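You operate a simulated robot arm through the tools that you are given. There is no shell and no other tool.

You are at the controls of a simulated robot arm. One attempt, no reset.

TASK
Airbrush the side of the bottom layer yellow, then switch both machines off.
Fine: fill the cup to its line or a little over, put the bottle back, lower the holder and let the cake turn. Set down upright: what you pick out.

The check looks at the end state, three seconds after you hand in, the way a careful person would. Anything else that was tipped, shoved, dropped, spilled or broken makes it a failure.

THE ROBOT
A 7-joint arm with a two-finger parallel gripper, fixed in place. Base frame: the origin is at the foot of the arm, x ahead of it, y to its left, z up; the work surface is at about z = 800. Lengths are in mm, angles in rad, forces in N, time in s.
With the tool pointing down near the work surface it reaches from about 100 to 860 mm from the base axis. Its first joint turns from -2.007 to 2.007 rad. Payload 3.91 kg.
The tool frame sits at the grasp point between the pads (the TCP): z along the fingers, y along the line on which they close. The tips reach 30 mm beyond it. The gripper opens to 110 mm. The fingers are 20 mm wide and 10 mm thick; the gripper's body (48 by 112 mm) begins 55 mm behind the TCP.
Orientation is that of the tool frame in the base frame, as [roll, pitch, yaw] about the fixed x, y, z axes, in that order (R = Rz(yaw) Ry(pitch) Rx(roll)). With the fingers straight down and closing along the base's y, the tool's x points along the base's -x, its y along +y and its z along -z.

THE INTERFACE
- The arm moves only by the tool drive_tool. Its argument "series" is a list that holds one entry, the list of rows, each a list of 7 numbers: the shift along the tool's x, y, z in units of 50 mm (1.0 is 50 mm), then the turn, a rotation vector about the tool's x, y, z in units of 5 degrees (1.0 is 5 degrees), then the gripper command, from -1 (shut) to 1 (fully open), values between in proportion. In form: [[[x, y, z, rx, ry, rz, hand], ...]]. A call has 1 to 20 rows; each row shifts and turns the commanded pose from where the row before left it, along the tool's axes as they then stand. A call with a number of a shift or a turn outside -1 to 1 is refused whole. Rows are played at 5 a second. More than 50 mm and 0.15 rad between two rows, or a gripper value outside its range, and nothing of the call is played. A pose out of reach is approached as far as the arm can. The call stops where the force on the tool passes 80 N (or 10 N more than at its start, if that is more) or the arm is blocked; 0.2 s more then pass. Each finger travels about 153 mm/s and halts on what it meets, pressing with about 40 N; the grip force reading is that of the motor and also rises with nothing between the fingers. The clock runs only during rows and for 0.2 s after the last one: add rows that do not move to give the fingers time. It gives the time, the measured TCP pose, the force on the tool (base axes), the opening and the grip force at its end, in the units of the frame above (readings bear some noise), with the torque about the TCP (base axes, N m) and any sound that the robot's microphone picked up.
- Cameras (640 x 400 px; columns grow to the right, rows downward): "scene" is fixed at [49.9, 500, 1444.3]; the picture's right is [-0.49, -0.87, 0.00], its down [-0.37, 0.21, -0.91] and it looks along [0.79, -0.45, -0.42] (base axes); focal length 337 px, centre (320, 200). "wrist" rides on the gripper at [72, 17, -103] in the tool frame; the picture's right is [-0.23, 0.97, 0.00], its down [-0.76, -0.18, -0.62] and it looks along [-0.61, -0.14, 0.78] (tool axes); focal length 222 px, centre (320, 200). There is no depth. A picture from a camera that has moved, and an enlarged one, comes with that camera's place and axes in the base frame and with its lens.
- get_image(camera): a new picture of that camera. The clock stands still meanwhile.
- slide_trunk(by): slides the trunk up (or, below 0, down) by that many mm; the arm rides with it, the base frame stays. It gives what a move gives, with no picture.
- enlarge(camera, box): a new picture of the part [left, top, right, bottom] of that camera's present view, enlarged. The clock stands still meanwhile.
- finish_job(): hands the job in; it is judged then, once.

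Places have to be worked out from the pictures, the camera data and where the tool is seen. Open the gripper and draw the arm clear of the work before you hand the job in, unless the task says otherwise.

The tools are called by a JSON object that holds its "api" and its "payload". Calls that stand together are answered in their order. drive_tool: Moves the arm, as the interface text tells. Its arguments: {"type":"object","properties":{"series":{"type":"array"}},"required":["series"]} The other tools are called the same way: slide_trunk (by) slides the trunk up or down; get_image (camera) takes a picture; enlarge (camera, box) takes an enlarged picture of a part of a camera's view; finish_job () hands the job in.

At the start:

```text
time: 0.0
ee_pos: [532.2, -72.8, 1251.8]
tcp_rot: [-3.141, 0.0, 3.141]
contact_force: [-0.7, 0.2, 0.2]
torque: [0.02, 0.0, 0.02]
opening: 109.9
gripper_force: 0.1
trunk travel left (down, up): [-925.0, 65.0]
```

scene: 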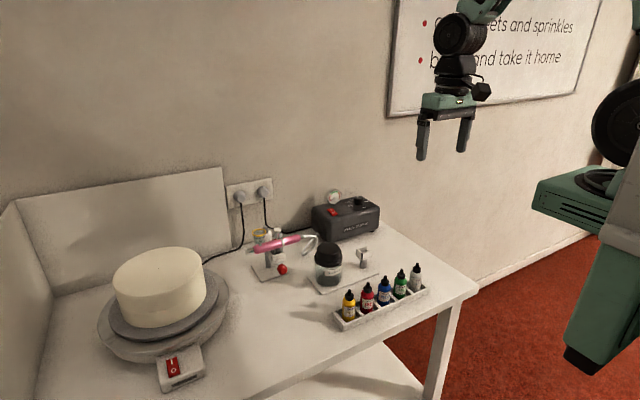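
wrist: 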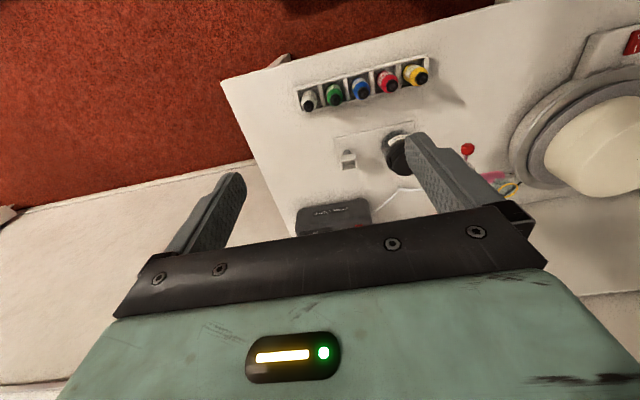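

I'll start by looking closely at the table items in the scene view before any motion.

{"api": "enlarge", "payload": {"camera": "scene", "box": [230, 170, 390, 300]}}

{"api": "enlarge", "payload": {"camera": "scene", "box": [300, 240, 440, 340]}}

{"api": "enlarge", "payload": {"camera": "scene", "box": [80, 230, 260, 400]}}

{"api": "enlarge", "payload": {"camera": "wrist", "box": [280, 40, 640, 240]}}

{"api": "enlarge", "payload": {"camera": "scene", "box": [380, 0, 620, 130]}}

```text
3.08 times, centred on (310, 235) of scene
camera zoom: at [49.9, 500.0, 1444.3], right [-0.49, -0.87, 0.0], down [-0.37, 0.21, -0.91], along [0.79, -0.45, -0.42], focal length 1038 px, centre (351, 92)
```

zoom: 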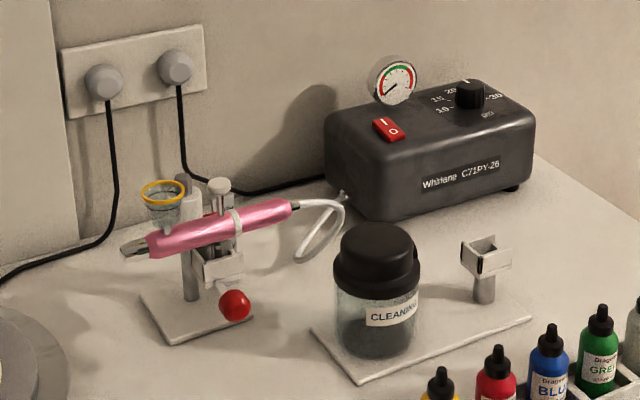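

```text
4.00 times, centred on (370, 290) of scene
camera zoom: at [49.9, 500.0, 1444.3], right [-0.49, -0.87, 0.0], down [-0.37, 0.21, -0.91], along [0.79, -0.45, -0.42], focal length 1350 px, centre (120, -160)
```

zoom: 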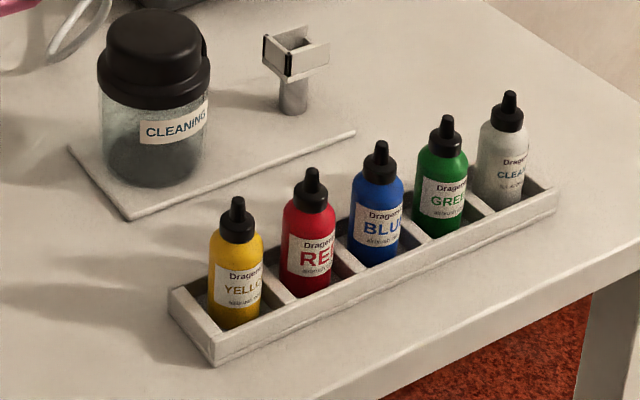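

```text
2.35 times, centred on (170, 315) of scene
camera zoom: at [49.9, 500.0, 1444.3], right [-0.49, -0.87, 0.0], down [-0.37, 0.21, -0.91], along [0.79, -0.45, -0.42], focal length 794 px, centre (673, -71)
```

zoom: 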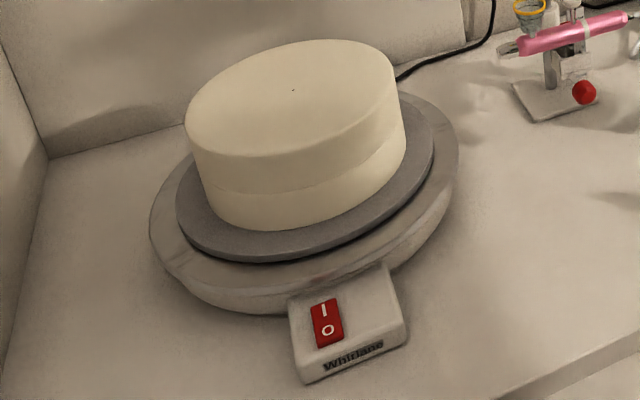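

```text
1.78 times, centred on (460, 140) of wrist
camera zoom: at [459.0, -56.2, 1355.7], right [0.23, 0.97, 0.0], down [0.76, -0.18, 0.62], along [0.61, -0.14, -0.78], focal length 395 px, centre (71, 307)
```

zoom: 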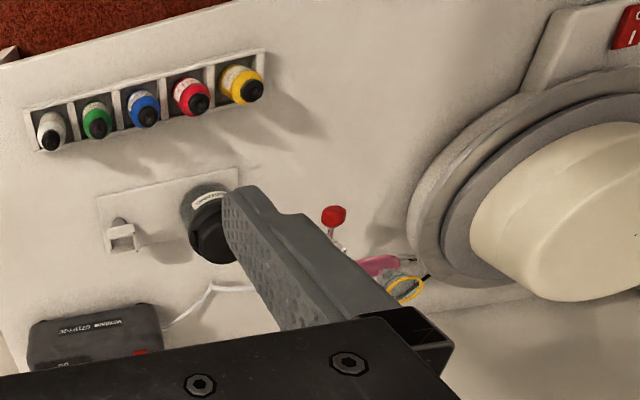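

```text
2.67 times, centred on (500, 65) of scene
camera zoom: at [49.9, 500.0, 1444.3], right [-0.49, -0.87, 0.0], down [-0.37, 0.21, -0.91], along [0.79, -0.45, -0.42], focal length 900 px, centre (-160, 560)
```

zoom: 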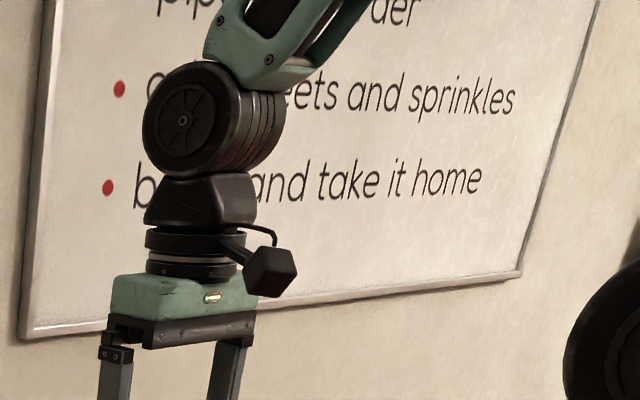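

The airbrush lies along y at about x=812, z≈937 pointing at the cake (cup ring about (812,257,986), cake centre about (814,510), top z≈959). The yellow bottle is at about (585,116). I'll move the wrist camera closer to study the holder.

{"api": "drive_tool", "payload": {"series": [[[-0.3475, 0.84, 0.355, 0, 0, 0, 1], [-0.3475, 0.84, 0.355, 0, 0, 0, 1], [-0.3475, 0.84, 0.355, 0, 0, 0, 1], [-0.3475, 0.84, 0.355, 0, 0, 0, 1], [-0.3475, 0.84, 0.355, 0, 0, 0, 1], [-0.3475, 0.84, 0.355, 0, 0, 0, 1], [-0.3475, 0.84, 0.355, 0, 0, 0, 1], [-0.3475, 0.84, 0.355, 0, 0, 0, 1], [0, 0, 0, 0, 0, 0, 1]]]}}

{"api": "get_image", "payload": {"camera": "wrist"}}

{"api": "get_image", "payload": {"camera": "scene"}}

```text
time: 2.0
ee_pos: [669.0, 262.9, 1105.9]
tcp_rot: [3.14, 0.001, 3.139]
contact_force: [-0.1, 0.0, -0.9]
torque: [0.02, 0.02, 0.0]
opening: 110.0
gripper_force: 0.0
trunk travel left (down, up): [-925.0, 65.0]
```

```text
taken
camera wrist: at [595.9, 279.7, 1210.1], right [0.23, 0.97, 0.0], down [0.76, -0.18, 0.62], along [0.61, -0.14, -0.78], focal length 222 px, centre (320, 200)
```

wrist: 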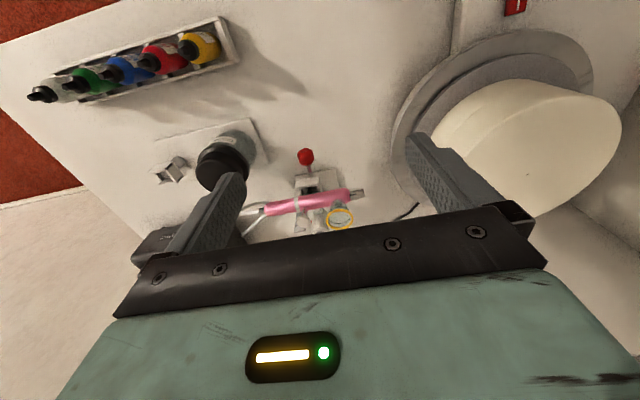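

```text
taken
```

scene: 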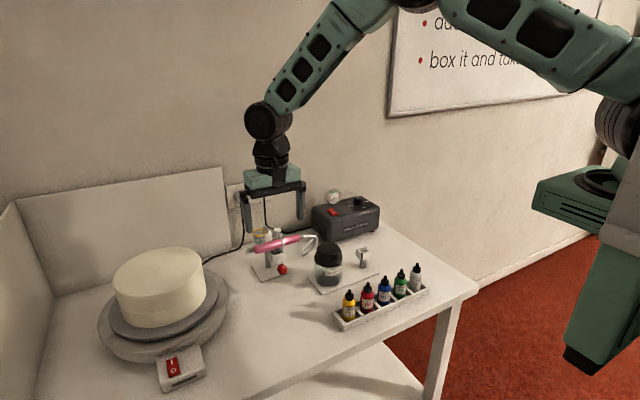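

The arm arrived over the airbrush with no contact. I'll zoom in on the holder and the turntable.

{"api": "enlarge", "payload": {"camera": "wrist", "box": [230, 130, 390, 240]}}

{"api": "enlarge", "payload": {"camera": "scene", "box": [240, 215, 320, 290]}}

{"api": "enlarge", "payload": {"camera": "scene", "box": [300, 180, 390, 245]}}

```text
3.64 times, centred on (310, 185) of wrist
camera zoom: at [595.9, 279.7, 1210.1], right [0.23, 0.97, 0.0], down [0.76, -0.18, 0.62], along [0.61, -0.14, -0.78], focal length 808 px, centre (356, 254)
```

zoom: 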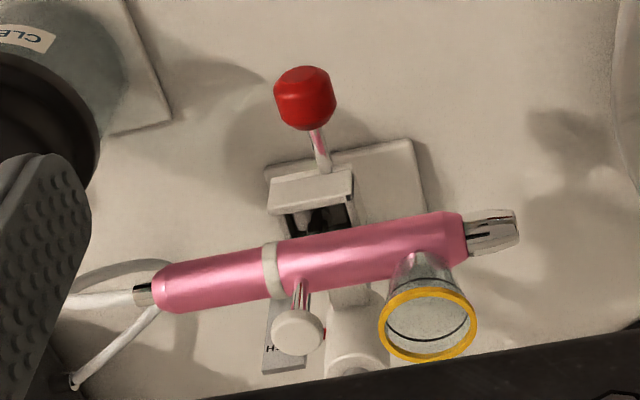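

```text
5.33 times, centred on (280, 252) of scene
camera zoom: at [49.9, 500.0, 1444.3], right [-0.49, -0.87, 0.0], down [-0.37, 0.21, -0.91], along [0.79, -0.45, -0.42], focal length 1800 px, centre (533, -80)
```

zoom: 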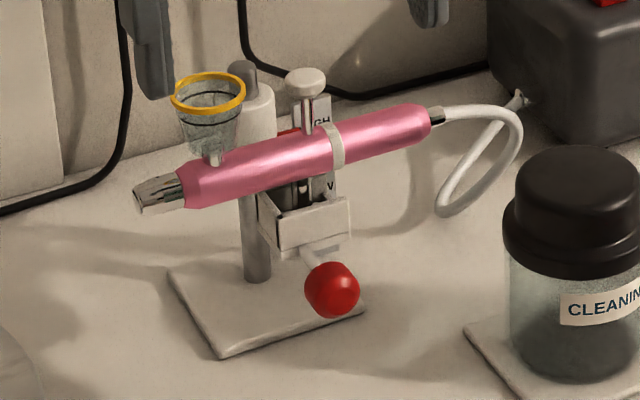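

```text
6.15 times, centred on (345, 212) of scene
camera zoom: at [49.9, 500.0, 1444.3], right [-0.49, -0.87, 0.0], down [-0.37, 0.21, -0.91], along [0.79, -0.45, -0.42], focal length 2076 px, centre (166, 123)
```

zoom: 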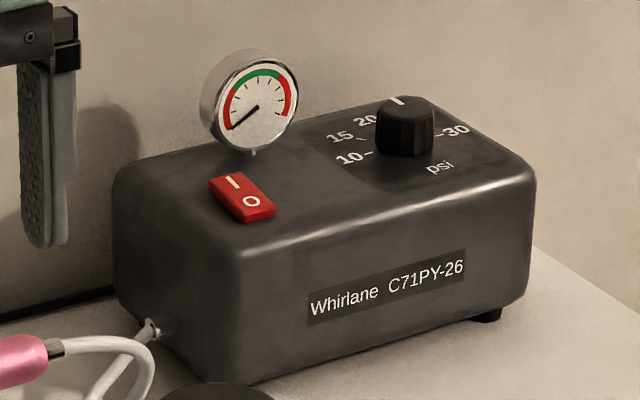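

Lever with the red ball sits on a carriage with a HIGH/LOW scale; the pressure is set near 25 and both rockers look off. Next I go over the bottle rack to measure the yellow bottle.

{"api": "drive_tool", "payload": {"series": [[[0.65, -0.407, 0.353, 0, 0, 0, 1], [0.65, -0.407, 0.353, 0, 0, 0, 1], [0.65, -0.407, 0.353, 0, 0, 0, 1], [0.65, -0.407, 0.353, 0, 0, 0, 1], [0.65, -0.407, 0.353, 0, 0, 0, 1], [0.65, -0.407, 0.353, 0, 0, 0, 1], [0, 0, 0, 0, 0, 0, 1], [0, 0, 0, 0, 0, 0, 1]]]}}

{"api": "get_image", "payload": {"camera": "wrist"}}

{"api": "enlarge", "payload": {"camera": "scene", "box": [320, 255, 440, 335]}}

```text
time: 3.8
ee_pos: [476.6, 142.2, 1004.1]
tcp_rot: [-3.14, -0.001, 3.14]
contact_force: [-0.3, 0.3, 0.2]
torque: [-0.06, 0.0, 0.0]
opening: 110.1
gripper_force: 0.1
trunk travel left (down, up): [-925.0, 65.0]
```

```text
taken
camera wrist: at [404.3, 158.9, 1108.0], right [0.23, 0.97, 0.0], down [0.76, -0.18, 0.62], along [0.61, -0.14, -0.78], focal length 222 px, centre (320, 200)
```

wrist: 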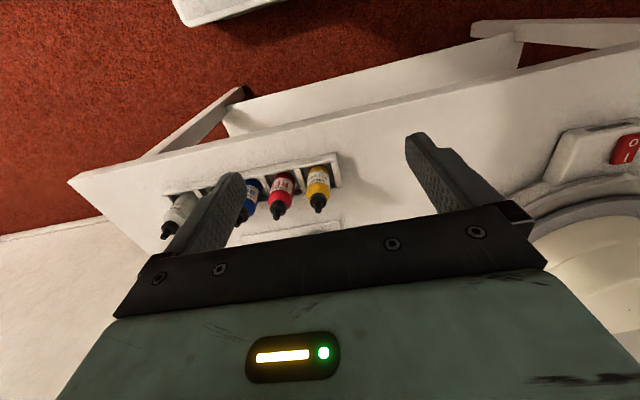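

```text
5.00 times, centred on (380, 295) of scene
camera zoom: at [49.9, 500.0, 1444.3], right [-0.49, -0.87, 0.0], down [-0.37, 0.21, -0.91], along [0.79, -0.45, -0.42], focal length 1687 px, centre (20, -275)
```

zoom: 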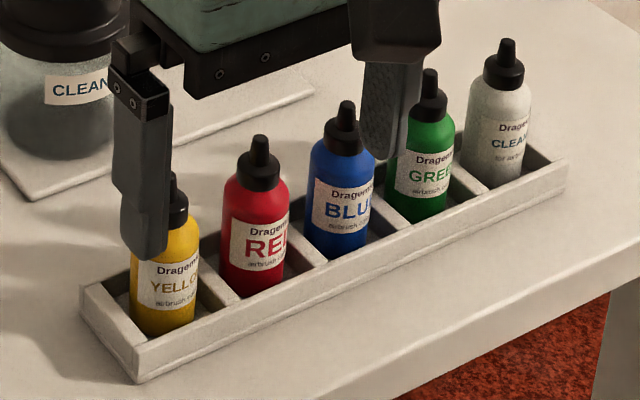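

The yellow bottle is visible between the fingers. I'll enlarge it to triangulate.

{"api": "enlarge", "payload": {"camera": "wrist", "box": [230, 130, 390, 230]}}

```text
4.00 times, centred on (310, 180) of wrist
camera zoom: at [404.3, 158.9, 1108.0], right [0.23, 0.97, 0.0], down [0.76, -0.18, 0.62], along [0.61, -0.14, -0.78], focal length 888 px, centre (360, 280)
```

zoom: 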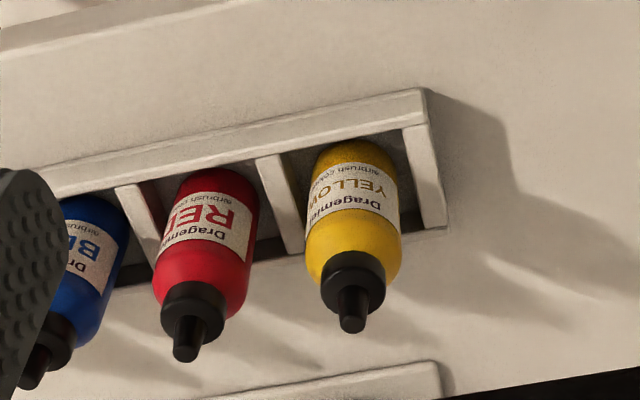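

Triangulated: yellow bottle axis about (590,112), tip z≈894; rack wall tops about z 817, pitch 56. I'll pitch the tool to about 20° below horizontal in free space and narrow the fingers to 46 mm.

{"api": "drive_tool", "payload": {"series": [[[0, 0, 0, 0, -1, 0, -0.164], [0, 0, 0, 0, -1, 0, -0.164], [0, 0, 0, 0, -1, 0, -0.164], [0, 0, 0, 0, -1, 0, -0.164], [0, 0, 0, 0, -1, 0, -0.164], [0, 0, 0, 0, -1, 0, -0.164], [0, 0, 0, 0, -1, 0, -0.164], [0, 0, 0, 0, -1, 0, -0.164], [0, 0, 0, 0, -1, 0, -0.164], [0, 0, 0, 0, -1, 0, -0.164], [0, 0, 0, 0, -1, 0, -0.164], [0, 0, 0, 0, -1, 0, -0.164], [0, 0, 0, 0, -1, 0, -0.164], [0, 0, 0, 0, -1, 0, -0.164], [0, 0, 0, 0, 0, 0, -0.164], [0, 0, 0, 0, 0, 0, -0.164]]]}}

{"api": "get_image", "payload": {"camera": "scene"}}

{"api": "get_image", "payload": {"camera": "wrist"}}

```text
time: 7.2
ee_pos: [475.8, 141.6, 1004.5]
tcp_rot: [-3.14, 1.22, 3.141]
contact_force: [-0.2, 0.0, 0.7]
torque: [-0.01, 0.02, 0.01]
opening: 46.0
gripper_force: 0.0
trunk travel left (down, up): [-925.0, 65.0]
```

```text
taken
```

scene: 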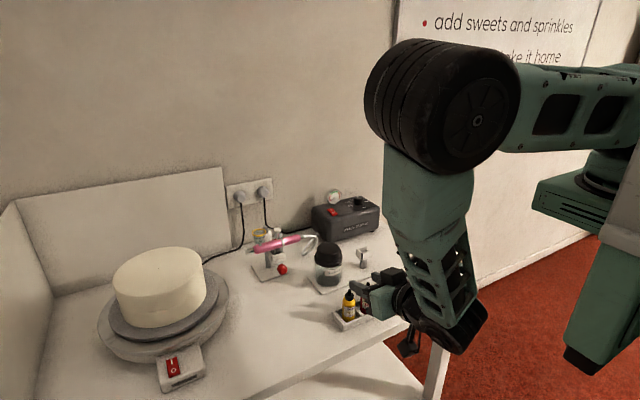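

```text
taken
camera wrist: at [354.0, 158.9, 971.5], right [0.08, 0.97, 0.21], down [-0.33, -0.18, 0.93], along [0.94, -0.14, 0.3], focal length 222 px, centre (320, 200)
```

wrist: 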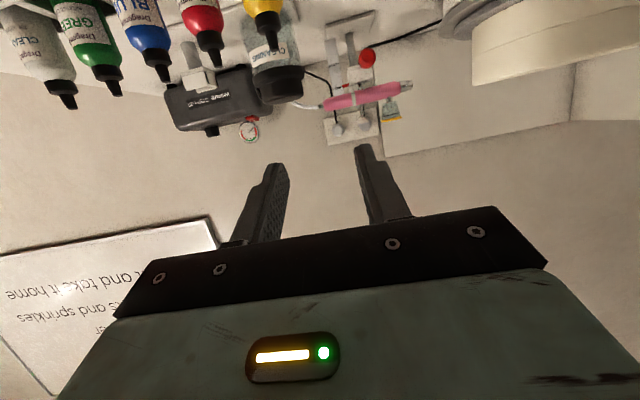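

Tool is pitched to 20° below horizontal, no contact. Now I go to the pre-grasp point about 120 mm behind the bottle.

{"api": "drive_tool", "payload": {"series": [[[0.721, -0.197, 0.269, 0, 0, 0, -0.164], [0.721, -0.197, 0.269, 0, 0, 0, -0.164], [0.721, -0.197, 0.269, 0, 0, 0, -0.164], [0, 0, 0, 0, 0, 0, -0.164], [0, 0, 0, 0, 0, 0, -0.164]]]}}

{"api": "get_image", "payload": {"camera": "wrist"}}

{"api": "enlarge", "payload": {"camera": "scene", "box": [320, 230, 480, 370]}}

```text
time: 8.4
ee_pos: [479.5, 112.3, 888.1]
tcp_rot: [3.14, 1.221, 3.141]
contact_force: [0.6, -1.0, -0.6]
torque: [0.0, -0.01, -0.02]
opening: 46.0
gripper_force: 0.1
trunk travel left (down, up): [-925.0, 65.0]
```

```text
taken
camera wrist: at [356.0, 130.1, 854.7], right [0.08, 0.97, 0.21], down [-0.33, -0.18, 0.93], along [0.94, -0.14, 0.3], focal length 222 px, centre (320, 200)
```

wrist: 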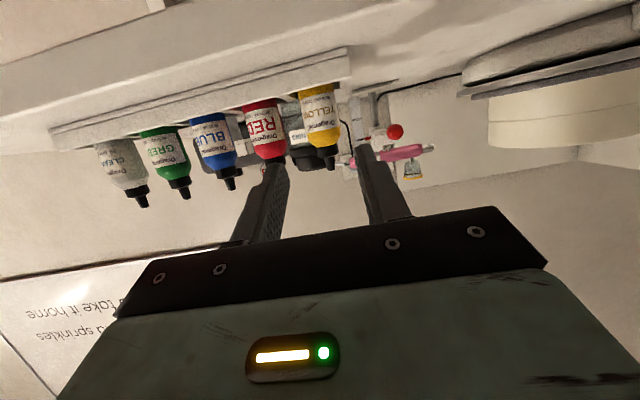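

```text
2.86 times, centred on (400, 300) of scene
camera zoom: at [49.9, 500.0, 1444.3], right [-0.49, -0.87, 0.0], down [-0.37, 0.21, -0.91], along [0.79, -0.45, -0.42], focal length 964 px, centre (91, -86)
```

zoom: 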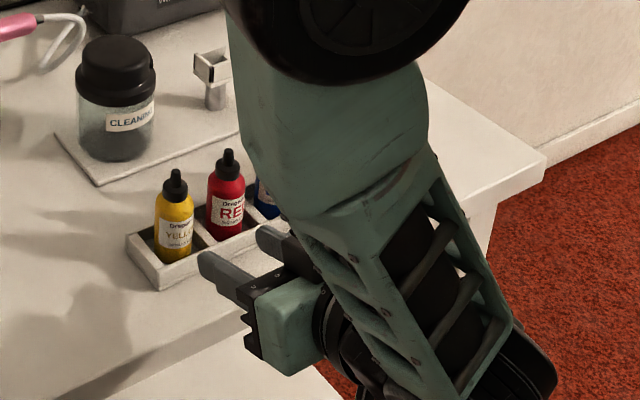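

Fingers are pointed at the yellow bottle. I'll enlarge the wrist view to confirm lateral alignment before advancing.

{"api": "enlarge", "payload": {"camera": "wrist", "box": [230, 70, 410, 230]}}

```text
2.50 times, centred on (320, 150) of wrist
camera zoom: at [356.0, 130.1, 854.7], right [0.08, 0.97, 0.21], down [-0.33, -0.18, 0.93], along [0.94, -0.14, 0.3], focal length 555 px, centre (320, 325)
```

zoom: 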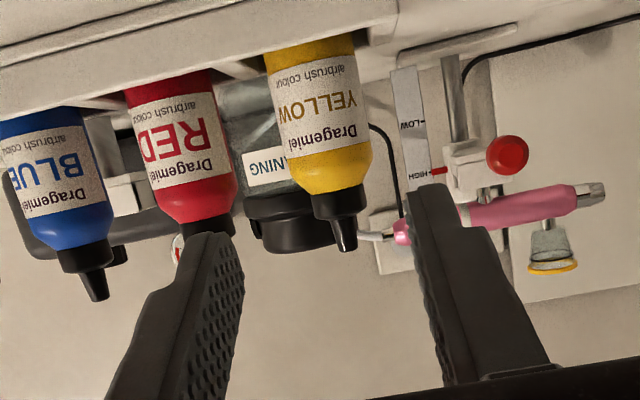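

The ray to the tip confirms y≈112 for the bottle, matching the tool's y. I advance 117 mm along the tool axis.

{"api": "drive_tool", "payload": {"series": [[[0, 0, 0.47, 0, 0, 0, -0.164], [0, 0, 0.47, 0, 0, 0, -0.164], [0, 0, 0.47, 0, 0, 0, -0.164], [0, 0, 0.47, 0, 0, 0, -0.164], [0, 0, 0.47, 0, 0, 0, -0.164], [0, 0, 0, 0, 0, 0, -0.164], [0, 0, 0, 0, 0, 0, -0.164]]]}}

{"api": "enlarge", "payload": {"camera": "wrist", "box": [200, 50, 440, 240]}}

{"api": "enlarge", "payload": {"camera": "scene", "box": [310, 240, 430, 340]}}

```text
time: 10.0
ee_pos: [589.8, 112.8, 848.6]
tcp_rot: [3.141, 1.221, 3.141]
contact_force: [-0.4, 0.1, 0.4]
torque: [0.02, -0.01, -0.02]
opening: 46.0
gripper_force: 0.0
trunk travel left (down, up): [-925.0, 65.0]
```

```text
2.11 times, centred on (320, 145) of wrist
camera zoom: at [466.7, 129.6, 816.4], right [0.08, 0.97, 0.21], down [-0.33, -0.18, 0.93], along [0.94, -0.14, 0.3], focal length 468 px, centre (320, 316)
```

zoom: 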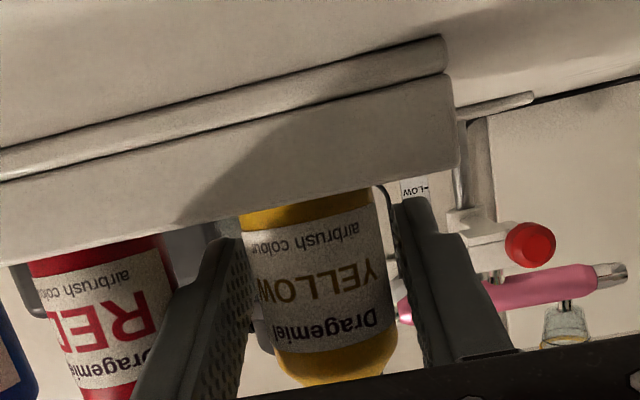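

```text
4.00 times, centred on (370, 290) of scene
camera zoom: at [49.9, 500.0, 1444.3], right [-0.49, -0.87, 0.0], down [-0.37, 0.21, -0.91], along [0.79, -0.45, -0.42], focal length 1350 px, centre (120, -160)
```

zoom: 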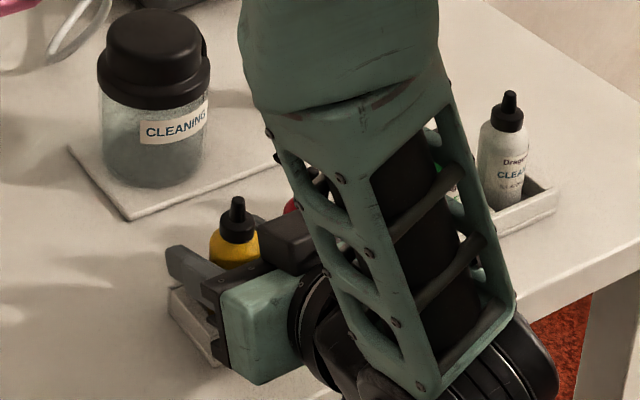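

The bottle is centred between the pads. I close gently toward 28 mm and read the opening and grip.

{"api": "drive_tool", "payload": {"series": [[[0, 0, 0, 0, 0, 0, -0.4], [0, 0, 0, 0, 0, 0, -0.49], [0, 0, 0, 0, 0, 0, -0.49], [0, 0, 0, 0, 0, 0, -0.49]]]}}

```text
time: 11.0
ee_pos: [588.8, 112.7, 849.5]
tcp_rot: [3.141, 1.221, 3.141]
contact_force: [-0.1, -0.2, 0.2]
torque: [0.0, 0.0, 0.0]
opening: 31.5
gripper_force: 40.0
trunk travel left (down, up): [-925.0, 65.0]
```

Firm grip at 31.5 mm. I lift straight up 150 mm.

{"api": "drive_tool", "payload": {"series": [[[-0.2, 0, -0.073, 0, 0, 0, -0.49], [-0.374, 0, -0.136, 0, 0, 0, -0.49], [-0.374, 0, -0.136, 0, 0, 0, -0.49], [-0.374, 0, -0.136, 0, 0, 0, -0.49], [-0.374, 0, -0.136, 0, 0, 0, -0.49], [-0.374, 0, -0.136, 0, 0, 0, -0.49], [-0.374, 0, -0.136, 0, 0, 0, -0.49], [-0.374, 0, -0.136, 0, 0, 0, -0.49], [0, 0, 0, 0, 0, 0, -0.49]]]}}

{"api": "get_image", "payload": {"camera": "wrist"}}

{"api": "get_image", "payload": {"camera": "scene"}}

```text
time: 13.0
ee_pos: [588.3, 111.2, 996.6]
tcp_rot: [-3.141, 1.221, 3.139]
contact_force: [0.7, 0.0, -0.2]
torque: [-0.01, 0.02, 0.04]
opening: 31.3
gripper_force: 39.7
trunk travel left (down, up): [-925.0, 65.0]
```

```text
taken
camera wrist: at [465.0, 128.2, 965.2], right [0.08, 0.97, 0.21], down [-0.33, -0.18, 0.93], along [0.94, -0.14, 0.3], focal length 222 px, centre (320, 200)
```

wrist: 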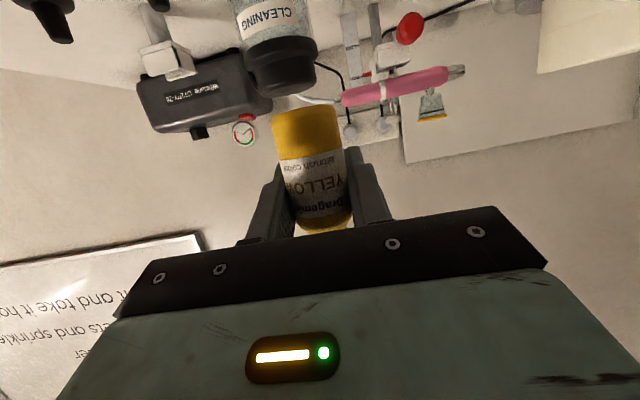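

```text
taken
```

scene: 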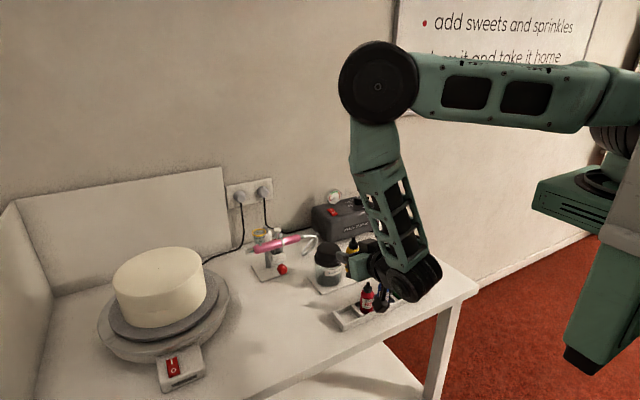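

The bottle came out cleanly and hangs firmly. I raise it to about z=1080, yaw the tool 45° left and level it, bottle still nearly upright.

{"api": "drive_tool", "payload": {"series": [[[-0.4, 0, -0.145, 0, 0, 0, -0.49], [-0.4, 0, -0.145, 0, 0, 0, -0.49], [-0.4, 0, -0.145, 0, 0, 0, -0.49], [-0.4, 0, -0.145, 0, 0, 0, -0.49], [0, 0, 0, -0.94, 0, -0.342, -0.49], [0, 0, 0, -0.94, 0, -0.342, -0.49], [0, 0, 0, -0.94, 0, -0.342, -0.49], [0, 0, 0, -0.94, 0, -0.342, -0.49], [0, 0, 0, -0.94, 0, -0.342, -0.49], [0, 0, 0, -0.94, 0, -0.342, -0.49], [0, 0, 0, -0.94, 0, -0.342, -0.49], [0, 0, 0, -0.94, 0, -0.342, -0.49], [0, 0, 0, -0.94, 0, -0.342, -0.49], [0, 0, 0, 0, -1, 0, -0.49], [0, 0, 0, 0, -1, 0, -0.49], [0, 0, 0, 0, -1, 0, -0.49], [0, 0, 0, 0, -1, 0, -0.49], [0, 0, 0, 0, 0, 0, -0.49]]]}}

{"api": "get_image", "payload": {"camera": "scene"}}

```text
time: 16.8
ee_pos: [587.5, 112.5, 1084.6]
tcp_rot: [-0.121, 1.569, 0.664]
contact_force: [-0.3, 0.2, -0.3]
torque: [-0.03, 0.03, 0.02]
opening: 32.2
gripper_force: 39.6
trunk travel left (down, up): [-925.0, 65.0]
```

```text
taken
```

scene: 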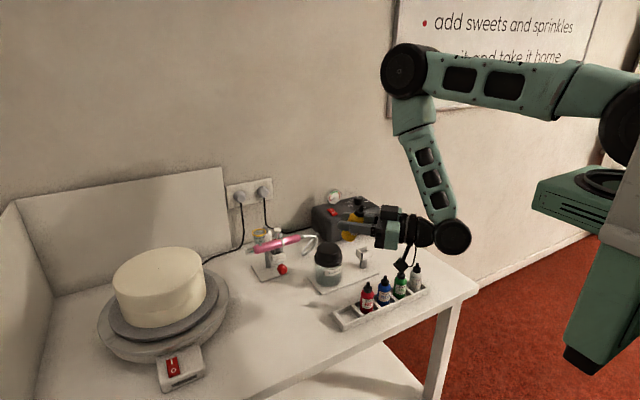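

Tool is level at 45° yaw. Now I roll about the tool axis by 60° toward the right, still short of horizontal for the bottle and away from the table items.

{"api": "drive_tool", "payload": {"series": [[[0, 0, 0, 0, 0, 1, -0.49], [0, 0, 0, 0, 0, 1, -0.49], [0, 0, 0, 0, 0, 1, -0.49], [0, 0, 0, 0, 0, 1, -0.49], [0, 0, 0, 0, 0, 1, -0.49], [0, 0, 0, 0, 0, 1, -0.49], [0, 0, 0, 0, 0, 1, -0.49], [0, 0, 0, 0, 0, 1, -0.49], [0, 0, 0, 0, 0, 1, -0.49], [0, 0, 0, 0, 0, 1, -0.49], [0, 0, 0, 0, 0, 1, -0.49], [0, 0, 0, 0, 0, 1, -0.49], [0, 0, 0, 0, 0, 0, -0.49]]]}}

{"api": "enlarge", "payload": {"camera": "scene", "box": [320, 170, 480, 290]}}

{"api": "get_image", "payload": {"camera": "wrist"}}

```text
time: 19.6
ee_pos: [587.5, 112.1, 1083.1]
tcp_rot: [1.569, 0.521, 2.358]
contact_force: [0.3, 0.5, -1.1]
torque: [-0.03, 0.02, -0.01]
opening: 31.7
gripper_force: 40.3
trunk travel left (down, up): [-925.0, 65.0]
```

```text
3.33 times, centred on (400, 230) of scene
camera zoom: at [49.9, 500.0, 1444.3], right [-0.49, -0.87, 0.0], down [-0.37, 0.21, -0.91], along [0.79, -0.45, -0.42], focal length 1125 px, centre (53, 100)
```

zoom: 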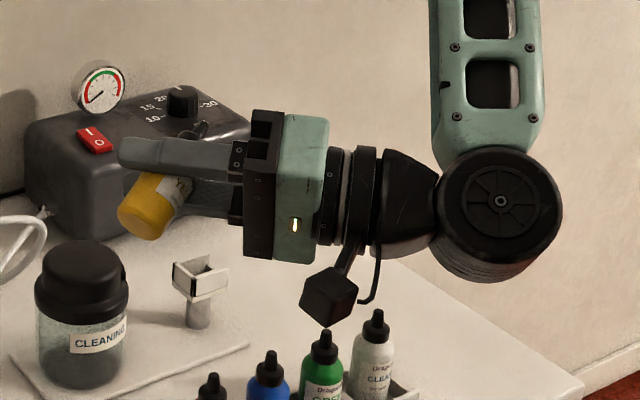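

```text
taken
camera wrist: at [463.7, 88.2, 1061.9], right [-0.2, 0.2, 0.96], down [0.09, -0.97, 0.23], along [0.97, 0.13, 0.18], focal length 222 px, centre (320, 200)
```

wrist: 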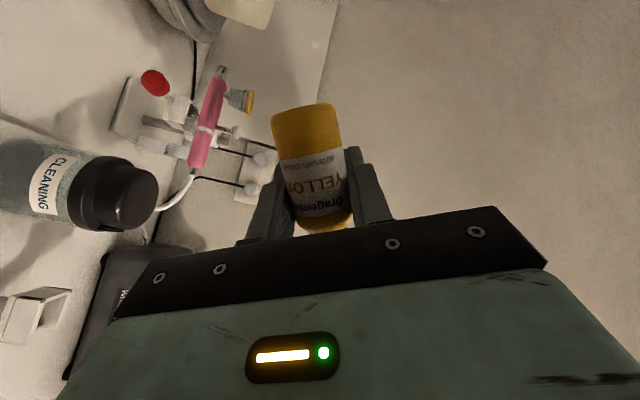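

The roll works with no limit problem; cup centre re-triangulated at (809,257.5,988). I move so the (still upward-tilted) nozzle will stand above the cup, keeping z≈1075.

{"api": "drive_tool", "payload": {"series": [[[-0.0246, -0.0406, 0.789, 0, 0, 0, -0.49], [-0.0246, -0.0406, 0.789, 0, 0, 0, -0.49], [-0.0246, -0.0406, 0.789, 0, 0, 0, -0.49], [-0.0246, -0.0406, 0.789, 0, 0, 0, -0.49], [-0.0246, -0.0406, 0.789, 0, 0, 0, -0.49], [-0.0246, -0.0406, 0.789, 0, 0, 0, -0.49], [-0.0246, -0.0406, 0.789, 0, 0, 0, -0.49], [0, 0, 0, 0, 0, 0, -0.49], [0, 0, 0, 0, 0, 0, -0.49]]]}}

{"api": "enlarge", "payload": {"camera": "scene", "box": [210, 170, 350, 280]}}

{"api": "get_image", "payload": {"camera": "scene"}}

{"api": "get_image", "payload": {"camera": "wrist"}}

```text
time: 21.6
ee_pos: [793.4, 296.3, 1076.6]
tcp_rot: [1.571, 0.524, 2.356]
contact_force: [0.2, -0.4, -0.5]
torque: [0.02, 0.0, 0.01]
opening: 31.9
gripper_force: 39.8
trunk travel left (down, up): [-925.0, 65.0]
```

```text
3.64 times, centred on (280, 225) of scene
camera zoom: at [49.9, 500.0, 1444.3], right [-0.49, -0.87, 0.0], down [-0.37, 0.21, -0.91], along [0.79, -0.45, -0.42], focal length 1227 px, centre (466, 109)
```

zoom: 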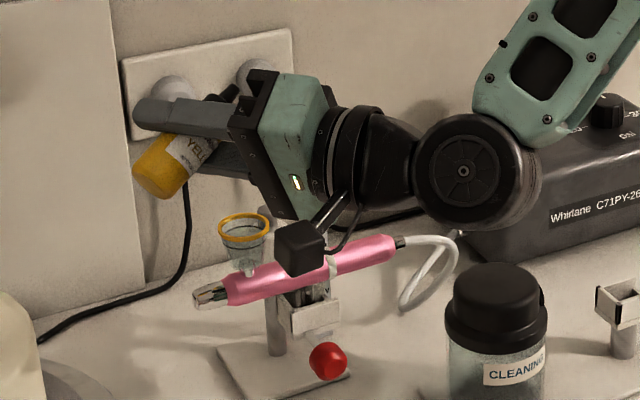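

```text
taken
```

scene: 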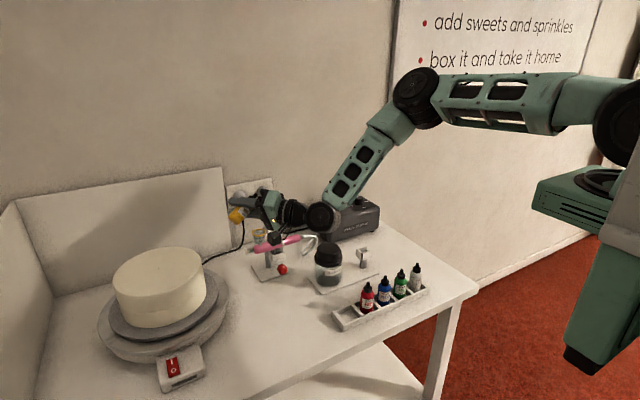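

```text
taken
camera wrist: at [669.6, 274.2, 1056.0], right [-0.2, 0.2, 0.96], down [0.09, -0.97, 0.23], along [0.97, 0.13, 0.18], focal length 222 px, centre (320, 200)
```

wrist: 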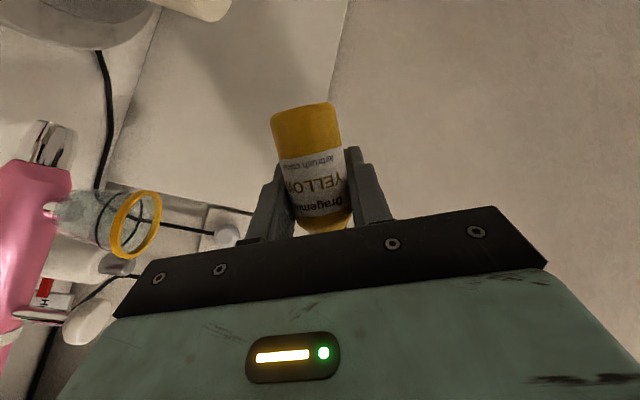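

The predicted nozzle tip projects where the picture shows it, so the geometry is right. I roll on to 90°, holding the tip over the cup centre.

{"api": "drive_tool", "payload": {"series": [[[0.0315, 0.0182, 0, 0, 0, 1, -0.49], [0.0273, 0.0127, 0, 0, 0, 1, -0.49], [0.0222, 0.0081, 0, 0, 0, 1, -0.49], [0.0165, 0.0044, 0, 0, 0, 1, -0.49], [0.0101, 0.0018, 0, 0, 0, 1, -0.49], [0.0034, 0.0003, 0, 0, 0, 1, -0.49], [0, 0, 0, 0, 0, 0, -0.49]]]}}

{"api": "enlarge", "payload": {"camera": "scene", "box": [210, 170, 350, 280]}}

{"api": "get_image", "payload": {"camera": "wrist"}}

```text
time: 23.2
ee_pos: [788.9, 300.9, 1075.6]
tcp_rot: [1.57, -0.003, 2.355]
contact_force: [0.9, -0.1, -0.6]
torque: [0.01, 0.01, 0.03]
opening: 31.8
gripper_force: 40.2
trunk travel left (down, up): [-925.0, 65.0]
```

```text
3.64 times, centred on (280, 225) of scene
camera zoom: at [49.9, 500.0, 1444.3], right [-0.49, -0.87, 0.0], down [-0.37, 0.21, -0.91], along [0.79, -0.45, -0.42], focal length 1227 px, centre (466, 109)
```

zoom: 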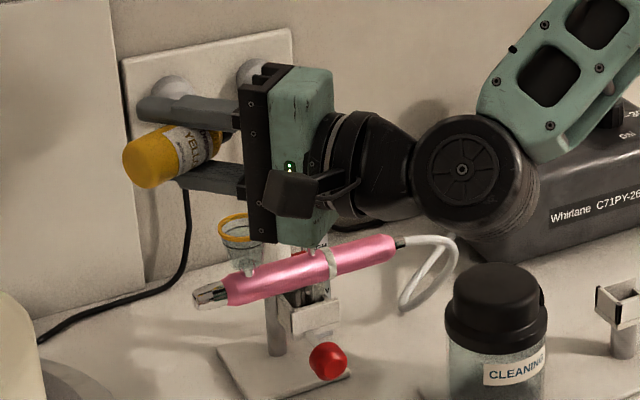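

```text
taken
camera wrist: at [664.9, 279.1, 1092.8], right [0.16, -0.16, 0.97], down [0.1, -0.98, -0.18], along [0.98, 0.12, -0.14], focal length 222 px, centre (320, 200)
```

wrist: 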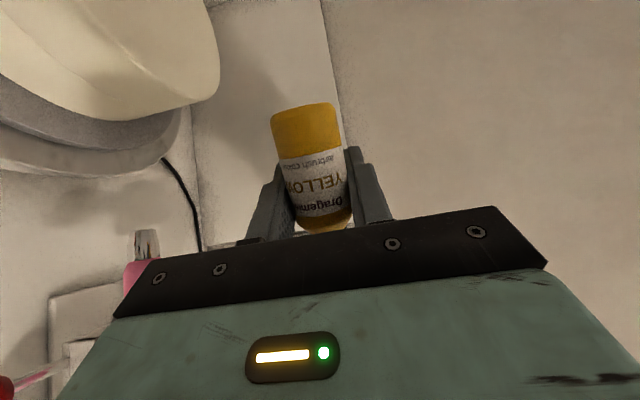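

At horizontal nothing drips. I continue to 105° while lowering slightly, checking for flow.

{"api": "drive_tool", "payload": {"series": [[[-0.0034, -0.05, 0, 0, 0, 1, -0.49], [-0.0146, -0.0489, 0, 0, 0, 1, -0.49], [-0.0255, -0.0463, 0, 0, 0, 1, -0.49]]]}}

{"api": "enlarge", "payload": {"camera": "scene", "box": [230, 190, 310, 260]}}

```text
time: 24.0
ee_pos: [792.3, 300.0, 1066.3]
tcp_rot: [1.571, -0.265, 2.356]
contact_force: [0.2, -0.2, -0.7]
torque: [0.05, 0.0, 0.01]
opening: 31.9
gripper_force: 40.1
trunk travel left (down, up): [-925.0, 65.0]
```

```text
5.71 times, centred on (270, 225) of scene
camera zoom: at [49.9, 500.0, 1444.3], right [-0.49, -0.87, 0.0], down [-0.37, 0.21, -0.91], along [0.79, -0.45, -0.42], focal length 1928 px, centre (606, 57)
```

zoom: 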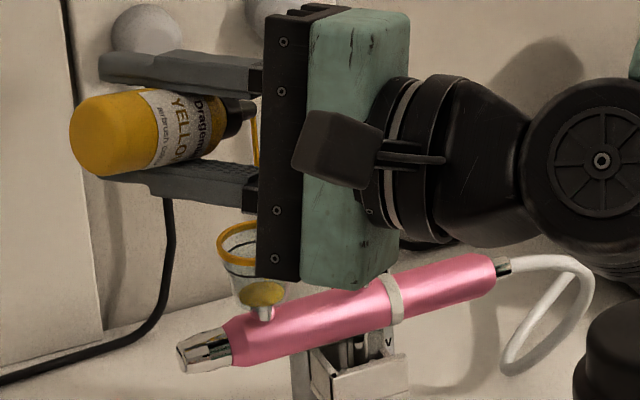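

Paint is already streaming into the cup, well centred. I hold here in short steps and watch the level against the line.

{"api": "drive_tool", "payload": {"series": [[[0, 0, 0, 0, 0, 0, -0.49]]]}}

{"api": "enlarge", "payload": {"camera": "scene", "box": [245, 215, 285, 250]}}

```text
time: 24.4
ee_pos: [792.0, 300.0, 1067.6]
tcp_rot: [1.571, -0.263, 2.357]
contact_force: [0.2, 0.0, -0.7]
torque: [0.0, 0.03, 0.05]
opening: 31.8
gripper_force: 39.2
trunk travel left (down, up): [-925.0, 65.0]
```

```text
11.43 times, centred on (265, 232) of scene
camera zoom: at [49.9, 500.0, 1444.3], right [-0.49, -0.87, 0.0], down [-0.37, 0.21, -0.91], along [0.79, -0.45, -0.42], focal length 3856 px, centre (949, -171)
```

zoom: 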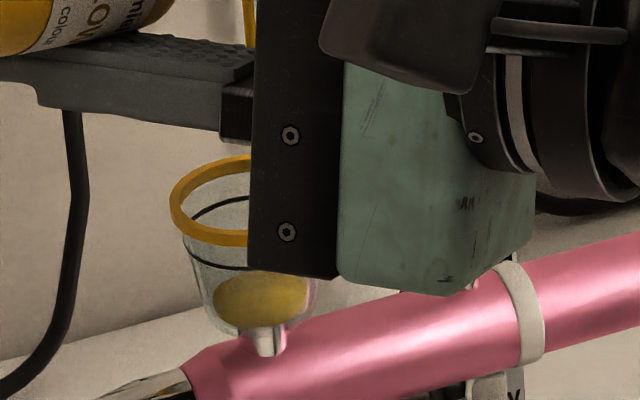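

The level is rising slowly, about a third of the way to the line. Hold another ~1 s.

{"api": "drive_tool", "payload": {"series": [[[0, 0, 0, 0, 0, 0, -0.49], [0, 0, 0, 0, 0, 0, -0.49], [0, 0, 0, 0, 0, 0, -0.49], [0, 0, 0, 0, 0, 0, -0.49]]]}}

{"api": "enlarge", "payload": {"camera": "scene", "box": [245, 215, 285, 250]}}

```text
time: 25.4
ee_pos: [791.9, 300.4, 1068.0]
tcp_rot: [1.571, -0.26, 2.357]
contact_force: [-0.8, -0.3, -1.2]
torque: [0.01, -0.01, 0.0]
opening: 31.8
gripper_force: 40.2
trunk travel left (down, up): [-925.0, 65.0]
```

```text
11.43 times, centred on (265, 232) of scene
camera zoom: at [49.9, 500.0, 1444.3], right [-0.49, -0.87, 0.0], down [-0.37, 0.21, -0.91], along [0.79, -0.45, -0.42], focal length 3856 px, centre (949, -171)
```

zoom: 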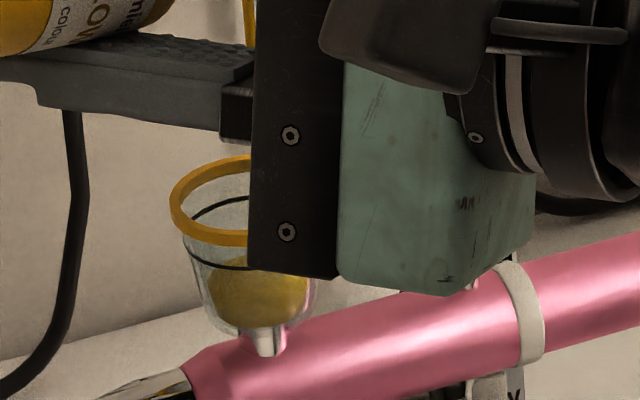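

Still rising steadily, roughly 12 px per second with about 45 px left to the line. Hold ~2 s more.

{"api": "drive_tool", "payload": {"series": [[[0, 0, 0, 0, 0, 0, -0.49], [0, 0, 0, 0, 0, 0, -0.49], [0, 0, 0, 0, 0, 0, -0.49], [0, 0, 0, 0, 0, 0, -0.49], [0, 0, 0, 0, 0, 0, -0.49], [0, 0, 0, 0, 0, 0, -0.49], [0, 0, 0, 0, 0, 0, -0.49], [0, 0, 0, 0, 0, 0, -0.49], [0, 0, 0, 0, 0, 0, -0.49]]]}}

{"api": "enlarge", "payload": {"camera": "scene", "box": [245, 215, 285, 250]}}

```text
time: 27.4
ee_pos: [791.7, 300.0, 1068.7]
tcp_rot: [1.572, -0.26, 2.357]
contact_force: [0.7, 0.2, -1.3]
torque: [-0.01, -0.01, 0.01]
opening: 31.9
gripper_force: 40.3
trunk travel left (down, up): [-925.0, 65.0]
```

```text
11.43 times, centred on (265, 232) of scene
camera zoom: at [49.9, 500.0, 1444.3], right [-0.49, -0.87, 0.0], down [-0.37, 0.21, -0.91], along [0.79, -0.45, -0.42], focal length 3856 px, centre (949, -171)
```

zoom: 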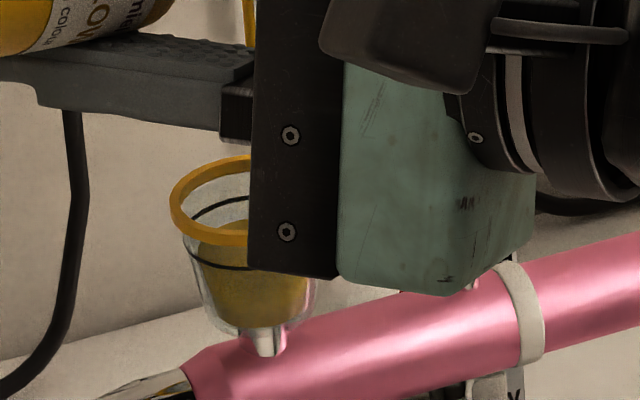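

The surface is close to the line now. I'll magnify to judge it.

{"api": "enlarge", "payload": {"camera": "scene", "box": [250, 225, 270, 246]}}

{"api": "get_image", "payload": {"camera": "wrist"}}

```text
16.00 times, centred on (260, 236) of scene
camera zoom: at [49.9, 500.0, 1444.3], right [-0.49, -0.87, 0.0], down [-0.37, 0.21, -0.91], along [0.79, -0.45, -0.42], focal length 5399 px, centre (1280, -368)
```

zoom: 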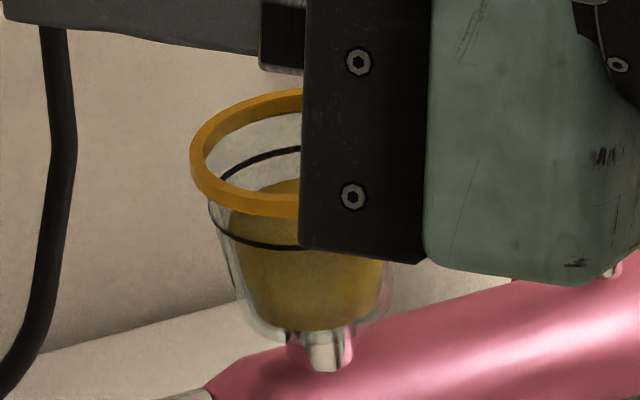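

```text
taken
camera wrist: at [671.3, 273.3, 1103.3], right [0.33, -0.33, 0.88], down [0.05, -0.93, -0.37], along [0.94, 0.16, -0.29], focal length 222 px, centre (320, 200)
```

wrist: 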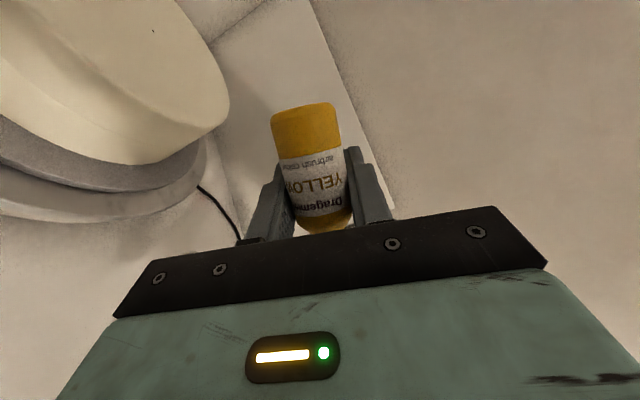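

The surface is about 5 mm below the line at roughly 1.1 px/s rise. Hold 1.2 s, then check again.

{"api": "drive_tool", "payload": {"series": [[[0, 0, 0, 0, 0, 0, -0.49], [0, 0, 0, 0, 0, 0, -0.49], [0, 0, 0, 0, 0, 0, -0.49], [0, 0, 0, 0, 0, 0, -0.49], [0, 0, 0, 0, 0, 0, -0.49]]]}}

{"api": "enlarge", "payload": {"camera": "scene", "box": [250, 225, 270, 246]}}

```text
time: 28.6
ee_pos: [791.0, 300.7, 1067.3]
tcp_rot: [1.57, -0.263, 2.358]
contact_force: [0.4, 0.3, -0.2]
torque: [-0.04, 0.04, 0.02]
opening: 31.5
gripper_force: 40.1
trunk travel left (down, up): [-925.0, 65.0]
```

```text
16.00 times, centred on (260, 236) of scene
camera zoom: at [49.9, 500.0, 1444.3], right [-0.49, -0.87, 0.0], down [-0.37, 0.21, -0.91], along [0.79, -0.45, -0.42], focal length 5399 px, centre (1280, -368)
```

zoom: 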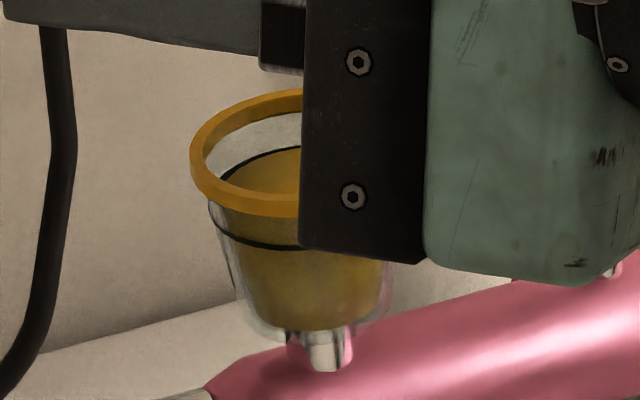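

The surface is nearly at the line. One more short beat, then I roll the bottle back up with the tip kept over the cup.

{"api": "drive_tool", "payload": {"series": [[[0, 0, 0, 0, 0, 0, -0.49], [0.0294, 0.0439, 0, 0, 0, -1, -0.49], [0.0188, 0.0475, 0, 0, 0, -1, -0.49], [0.0078, 0.0495, 0, 0, 0, -1, -0.49], [-0.0034, 0.05, 0, 0, 0, -1, -0.49], [-0.0146, 0.0489, 0, 0, 0, -1, -0.49], [-0.0255, 0.0463, 0, 0, 0, -1, -0.49], [-0.0358, 0.0422, 0, 0, 0, -1, -0.49], [-0.0454, 0.0367, 0, 0, 0, -1, -0.49], [-0.0541, 0.03, 0, 0, 0, -1, -0.49]]]}}

{"api": "enlarge", "payload": {"camera": "scene", "box": [250, 225, 270, 246]}}

{"api": "get_image", "payload": {"camera": "wrist"}}

{"api": "enlarge", "payload": {"camera": "scene", "box": [210, 180, 330, 290]}}

```text
time: 30.8
ee_pos: [792.9, 296.7, 1089.4]
tcp_rot: [1.57, 0.523, 2.357]
contact_force: [-0.8, -0.5, -1.1]
torque: [0.01, -0.01, -0.03]
opening: 31.8
gripper_force: 39.9
trunk travel left (down, up): [-925.0, 65.0]
```

```text
16.00 times, centred on (260, 236) of scene
camera zoom: at [49.9, 500.0, 1444.3], right [-0.49, -0.87, 0.0], down [-0.37, 0.21, -0.91], along [0.79, -0.45, -0.42], focal length 5399 px, centre (1280, -368)
```

zoom: 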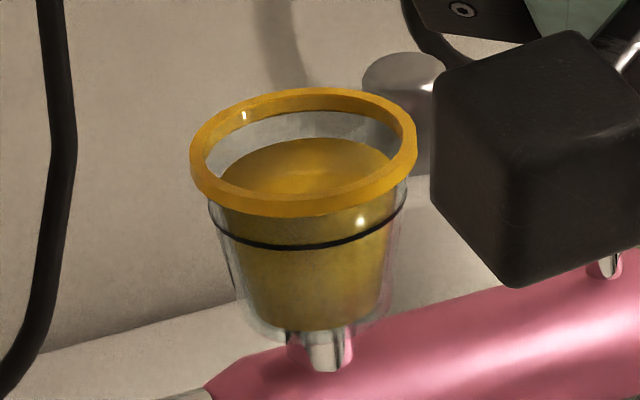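

```text
taken
camera wrist: at [669.8, 274.1, 1069.6], right [-0.21, 0.21, 0.96], down [0.09, -0.97, 0.23], along [0.97, 0.13, 0.18], focal length 222 px, centre (320, 200)
```

wrist: 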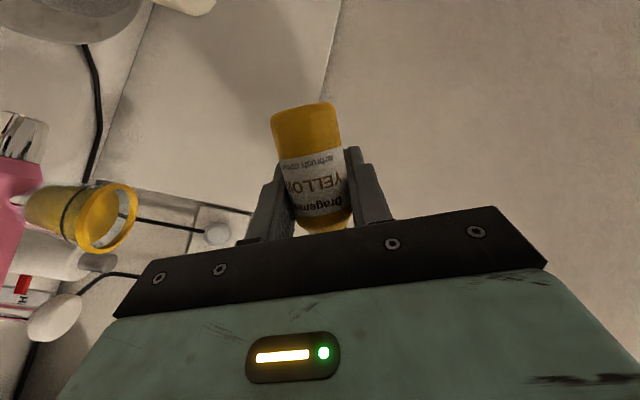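

```text
3.64 times, centred on (270, 235) of scene
camera zoom: at [49.9, 500.0, 1444.3], right [-0.49, -0.87, 0.0], down [-0.37, 0.21, -0.91], along [0.79, -0.45, -0.42], focal length 1227 px, centre (502, 73)
```

zoom: 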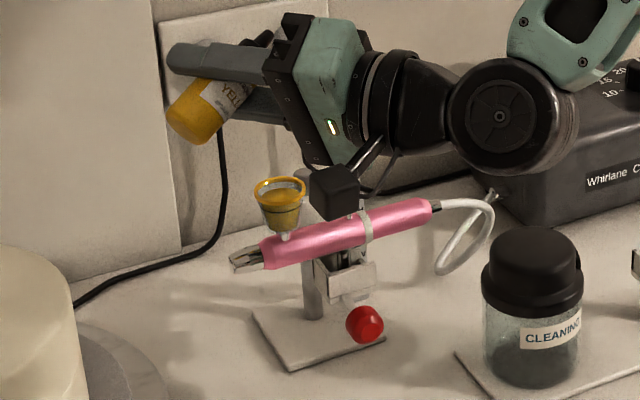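

The cup is filled to just over its line with no drips anywhere. Now I back the bottle away and bring it upright over the rack side.

{"api": "drive_tool", "payload": {"series": [[[0.0423, 0.0111, -0.7874, 0, 0, 0, -0.49], [0.0423, 0.0111, -0.7874, 0, 0, 0, -0.49], [0.0423, 0.0111, -0.7874, 0, 0, 0, -0.49], [0.0423, 0.0111, -0.7874, 0, 0, 0, -0.49], [0.0423, 0.0111, -0.7874, 0, 0, 0, -0.49], [0.0423, 0.0111, -0.7874, 0, 0, 0, -0.49], [0.0423, 0.0111, -0.7874, 0, 0, 0, -0.49], [0, 0, 0, 0, 0, -1, -0.49], [0, 0, 0, 0, 0, -1, -0.49], [0, 0, 0, 0, 0, -1, -0.49], [0, 0, 0, 0, 0, -1, -0.49], [0, 0, 0, 0, 0, -1, -0.49], [0, 0, 0, 0, 0, -1, -0.49], [0, 0, 0, 0, 0, -1, -0.49], [0, 0, 0, 0, 0, -1, -0.49], [0, 0, 0, 0, 0, -1, -0.49], [0, 0, 0, 0, 0, -1, -0.49], [0, 0, 0, 0, 0, -1, -0.49], [0, 0, 0, 0, 0, -1, -0.49], [0, 0, 0, 0, 0, 0, -0.49]]]}}

{"api": "drive_tool", "payload": {"series": [[[0, 0, 0, 0, 1, 0, -0.49], [0, 0, 0, 0, 1, 0, -0.49], [0, 0, 0, 0, 1, 0, -0.49], [0, 0, 0, 0, 1, 0, -0.49], [0, 0, 0, 0.94, 0, 0.342, -0.49], [0, 0, 0, 0.94, 0, 0.342, -0.49], [0, 0, 0, 0.94, 0, 0.342, -0.49], [0, 0, 0, 0.94, 0, 0.342, -0.49], [0, 0, 0, 0.94, 0, 0.342, -0.49], [0, 0, 0, 0.94, 0, 0.342, -0.49], [0, 0, 0, 0.94, 0, 0.342, -0.49], [0, 0, 0, 0.94, 0, 0.342, -0.49], [0, 0, 0, 0.94, 0, 0.342, -0.49], [0, 0, 0, 0, 0, 0, -0.49], [0, 0, 0, 0, 0, 0, -0.49]]]}}

{"api": "enlarge", "payload": {"camera": "scene", "box": [300, 200, 460, 340]}}

```text
time: 35.0
ee_pos: [589.4, 113.8, 1087.4]
tcp_rot: [-1.645, 1.569, -0.86]
contact_force: [0.1, 0.5, -0.5]
torque: [-0.02, -0.01, 0.01]
opening: 31.6
gripper_force: 39.8
trunk travel left (down, up): [-925.0, 65.0]
```

```text
time: 38.2
ee_pos: [587.6, 112.5, 1086.8]
tcp_rot: [-3.141, 1.222, 3.14]
contact_force: [-0.5, 1.2, -0.2]
torque: [0.02, -0.01, 0.03]
opening: 31.6
gripper_force: 39.7
trunk travel left (down, up): [-925.0, 65.0]
```

```text
2.86 times, centred on (380, 270) of scene
camera zoom: at [49.9, 500.0, 1444.3], right [-0.49, -0.87, 0.0], down [-0.37, 0.21, -0.91], along [0.79, -0.45, -0.42], focal length 964 px, centre (149, 0)
```

zoom: 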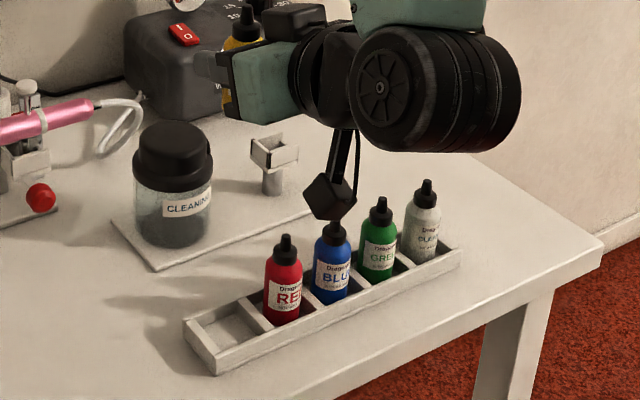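

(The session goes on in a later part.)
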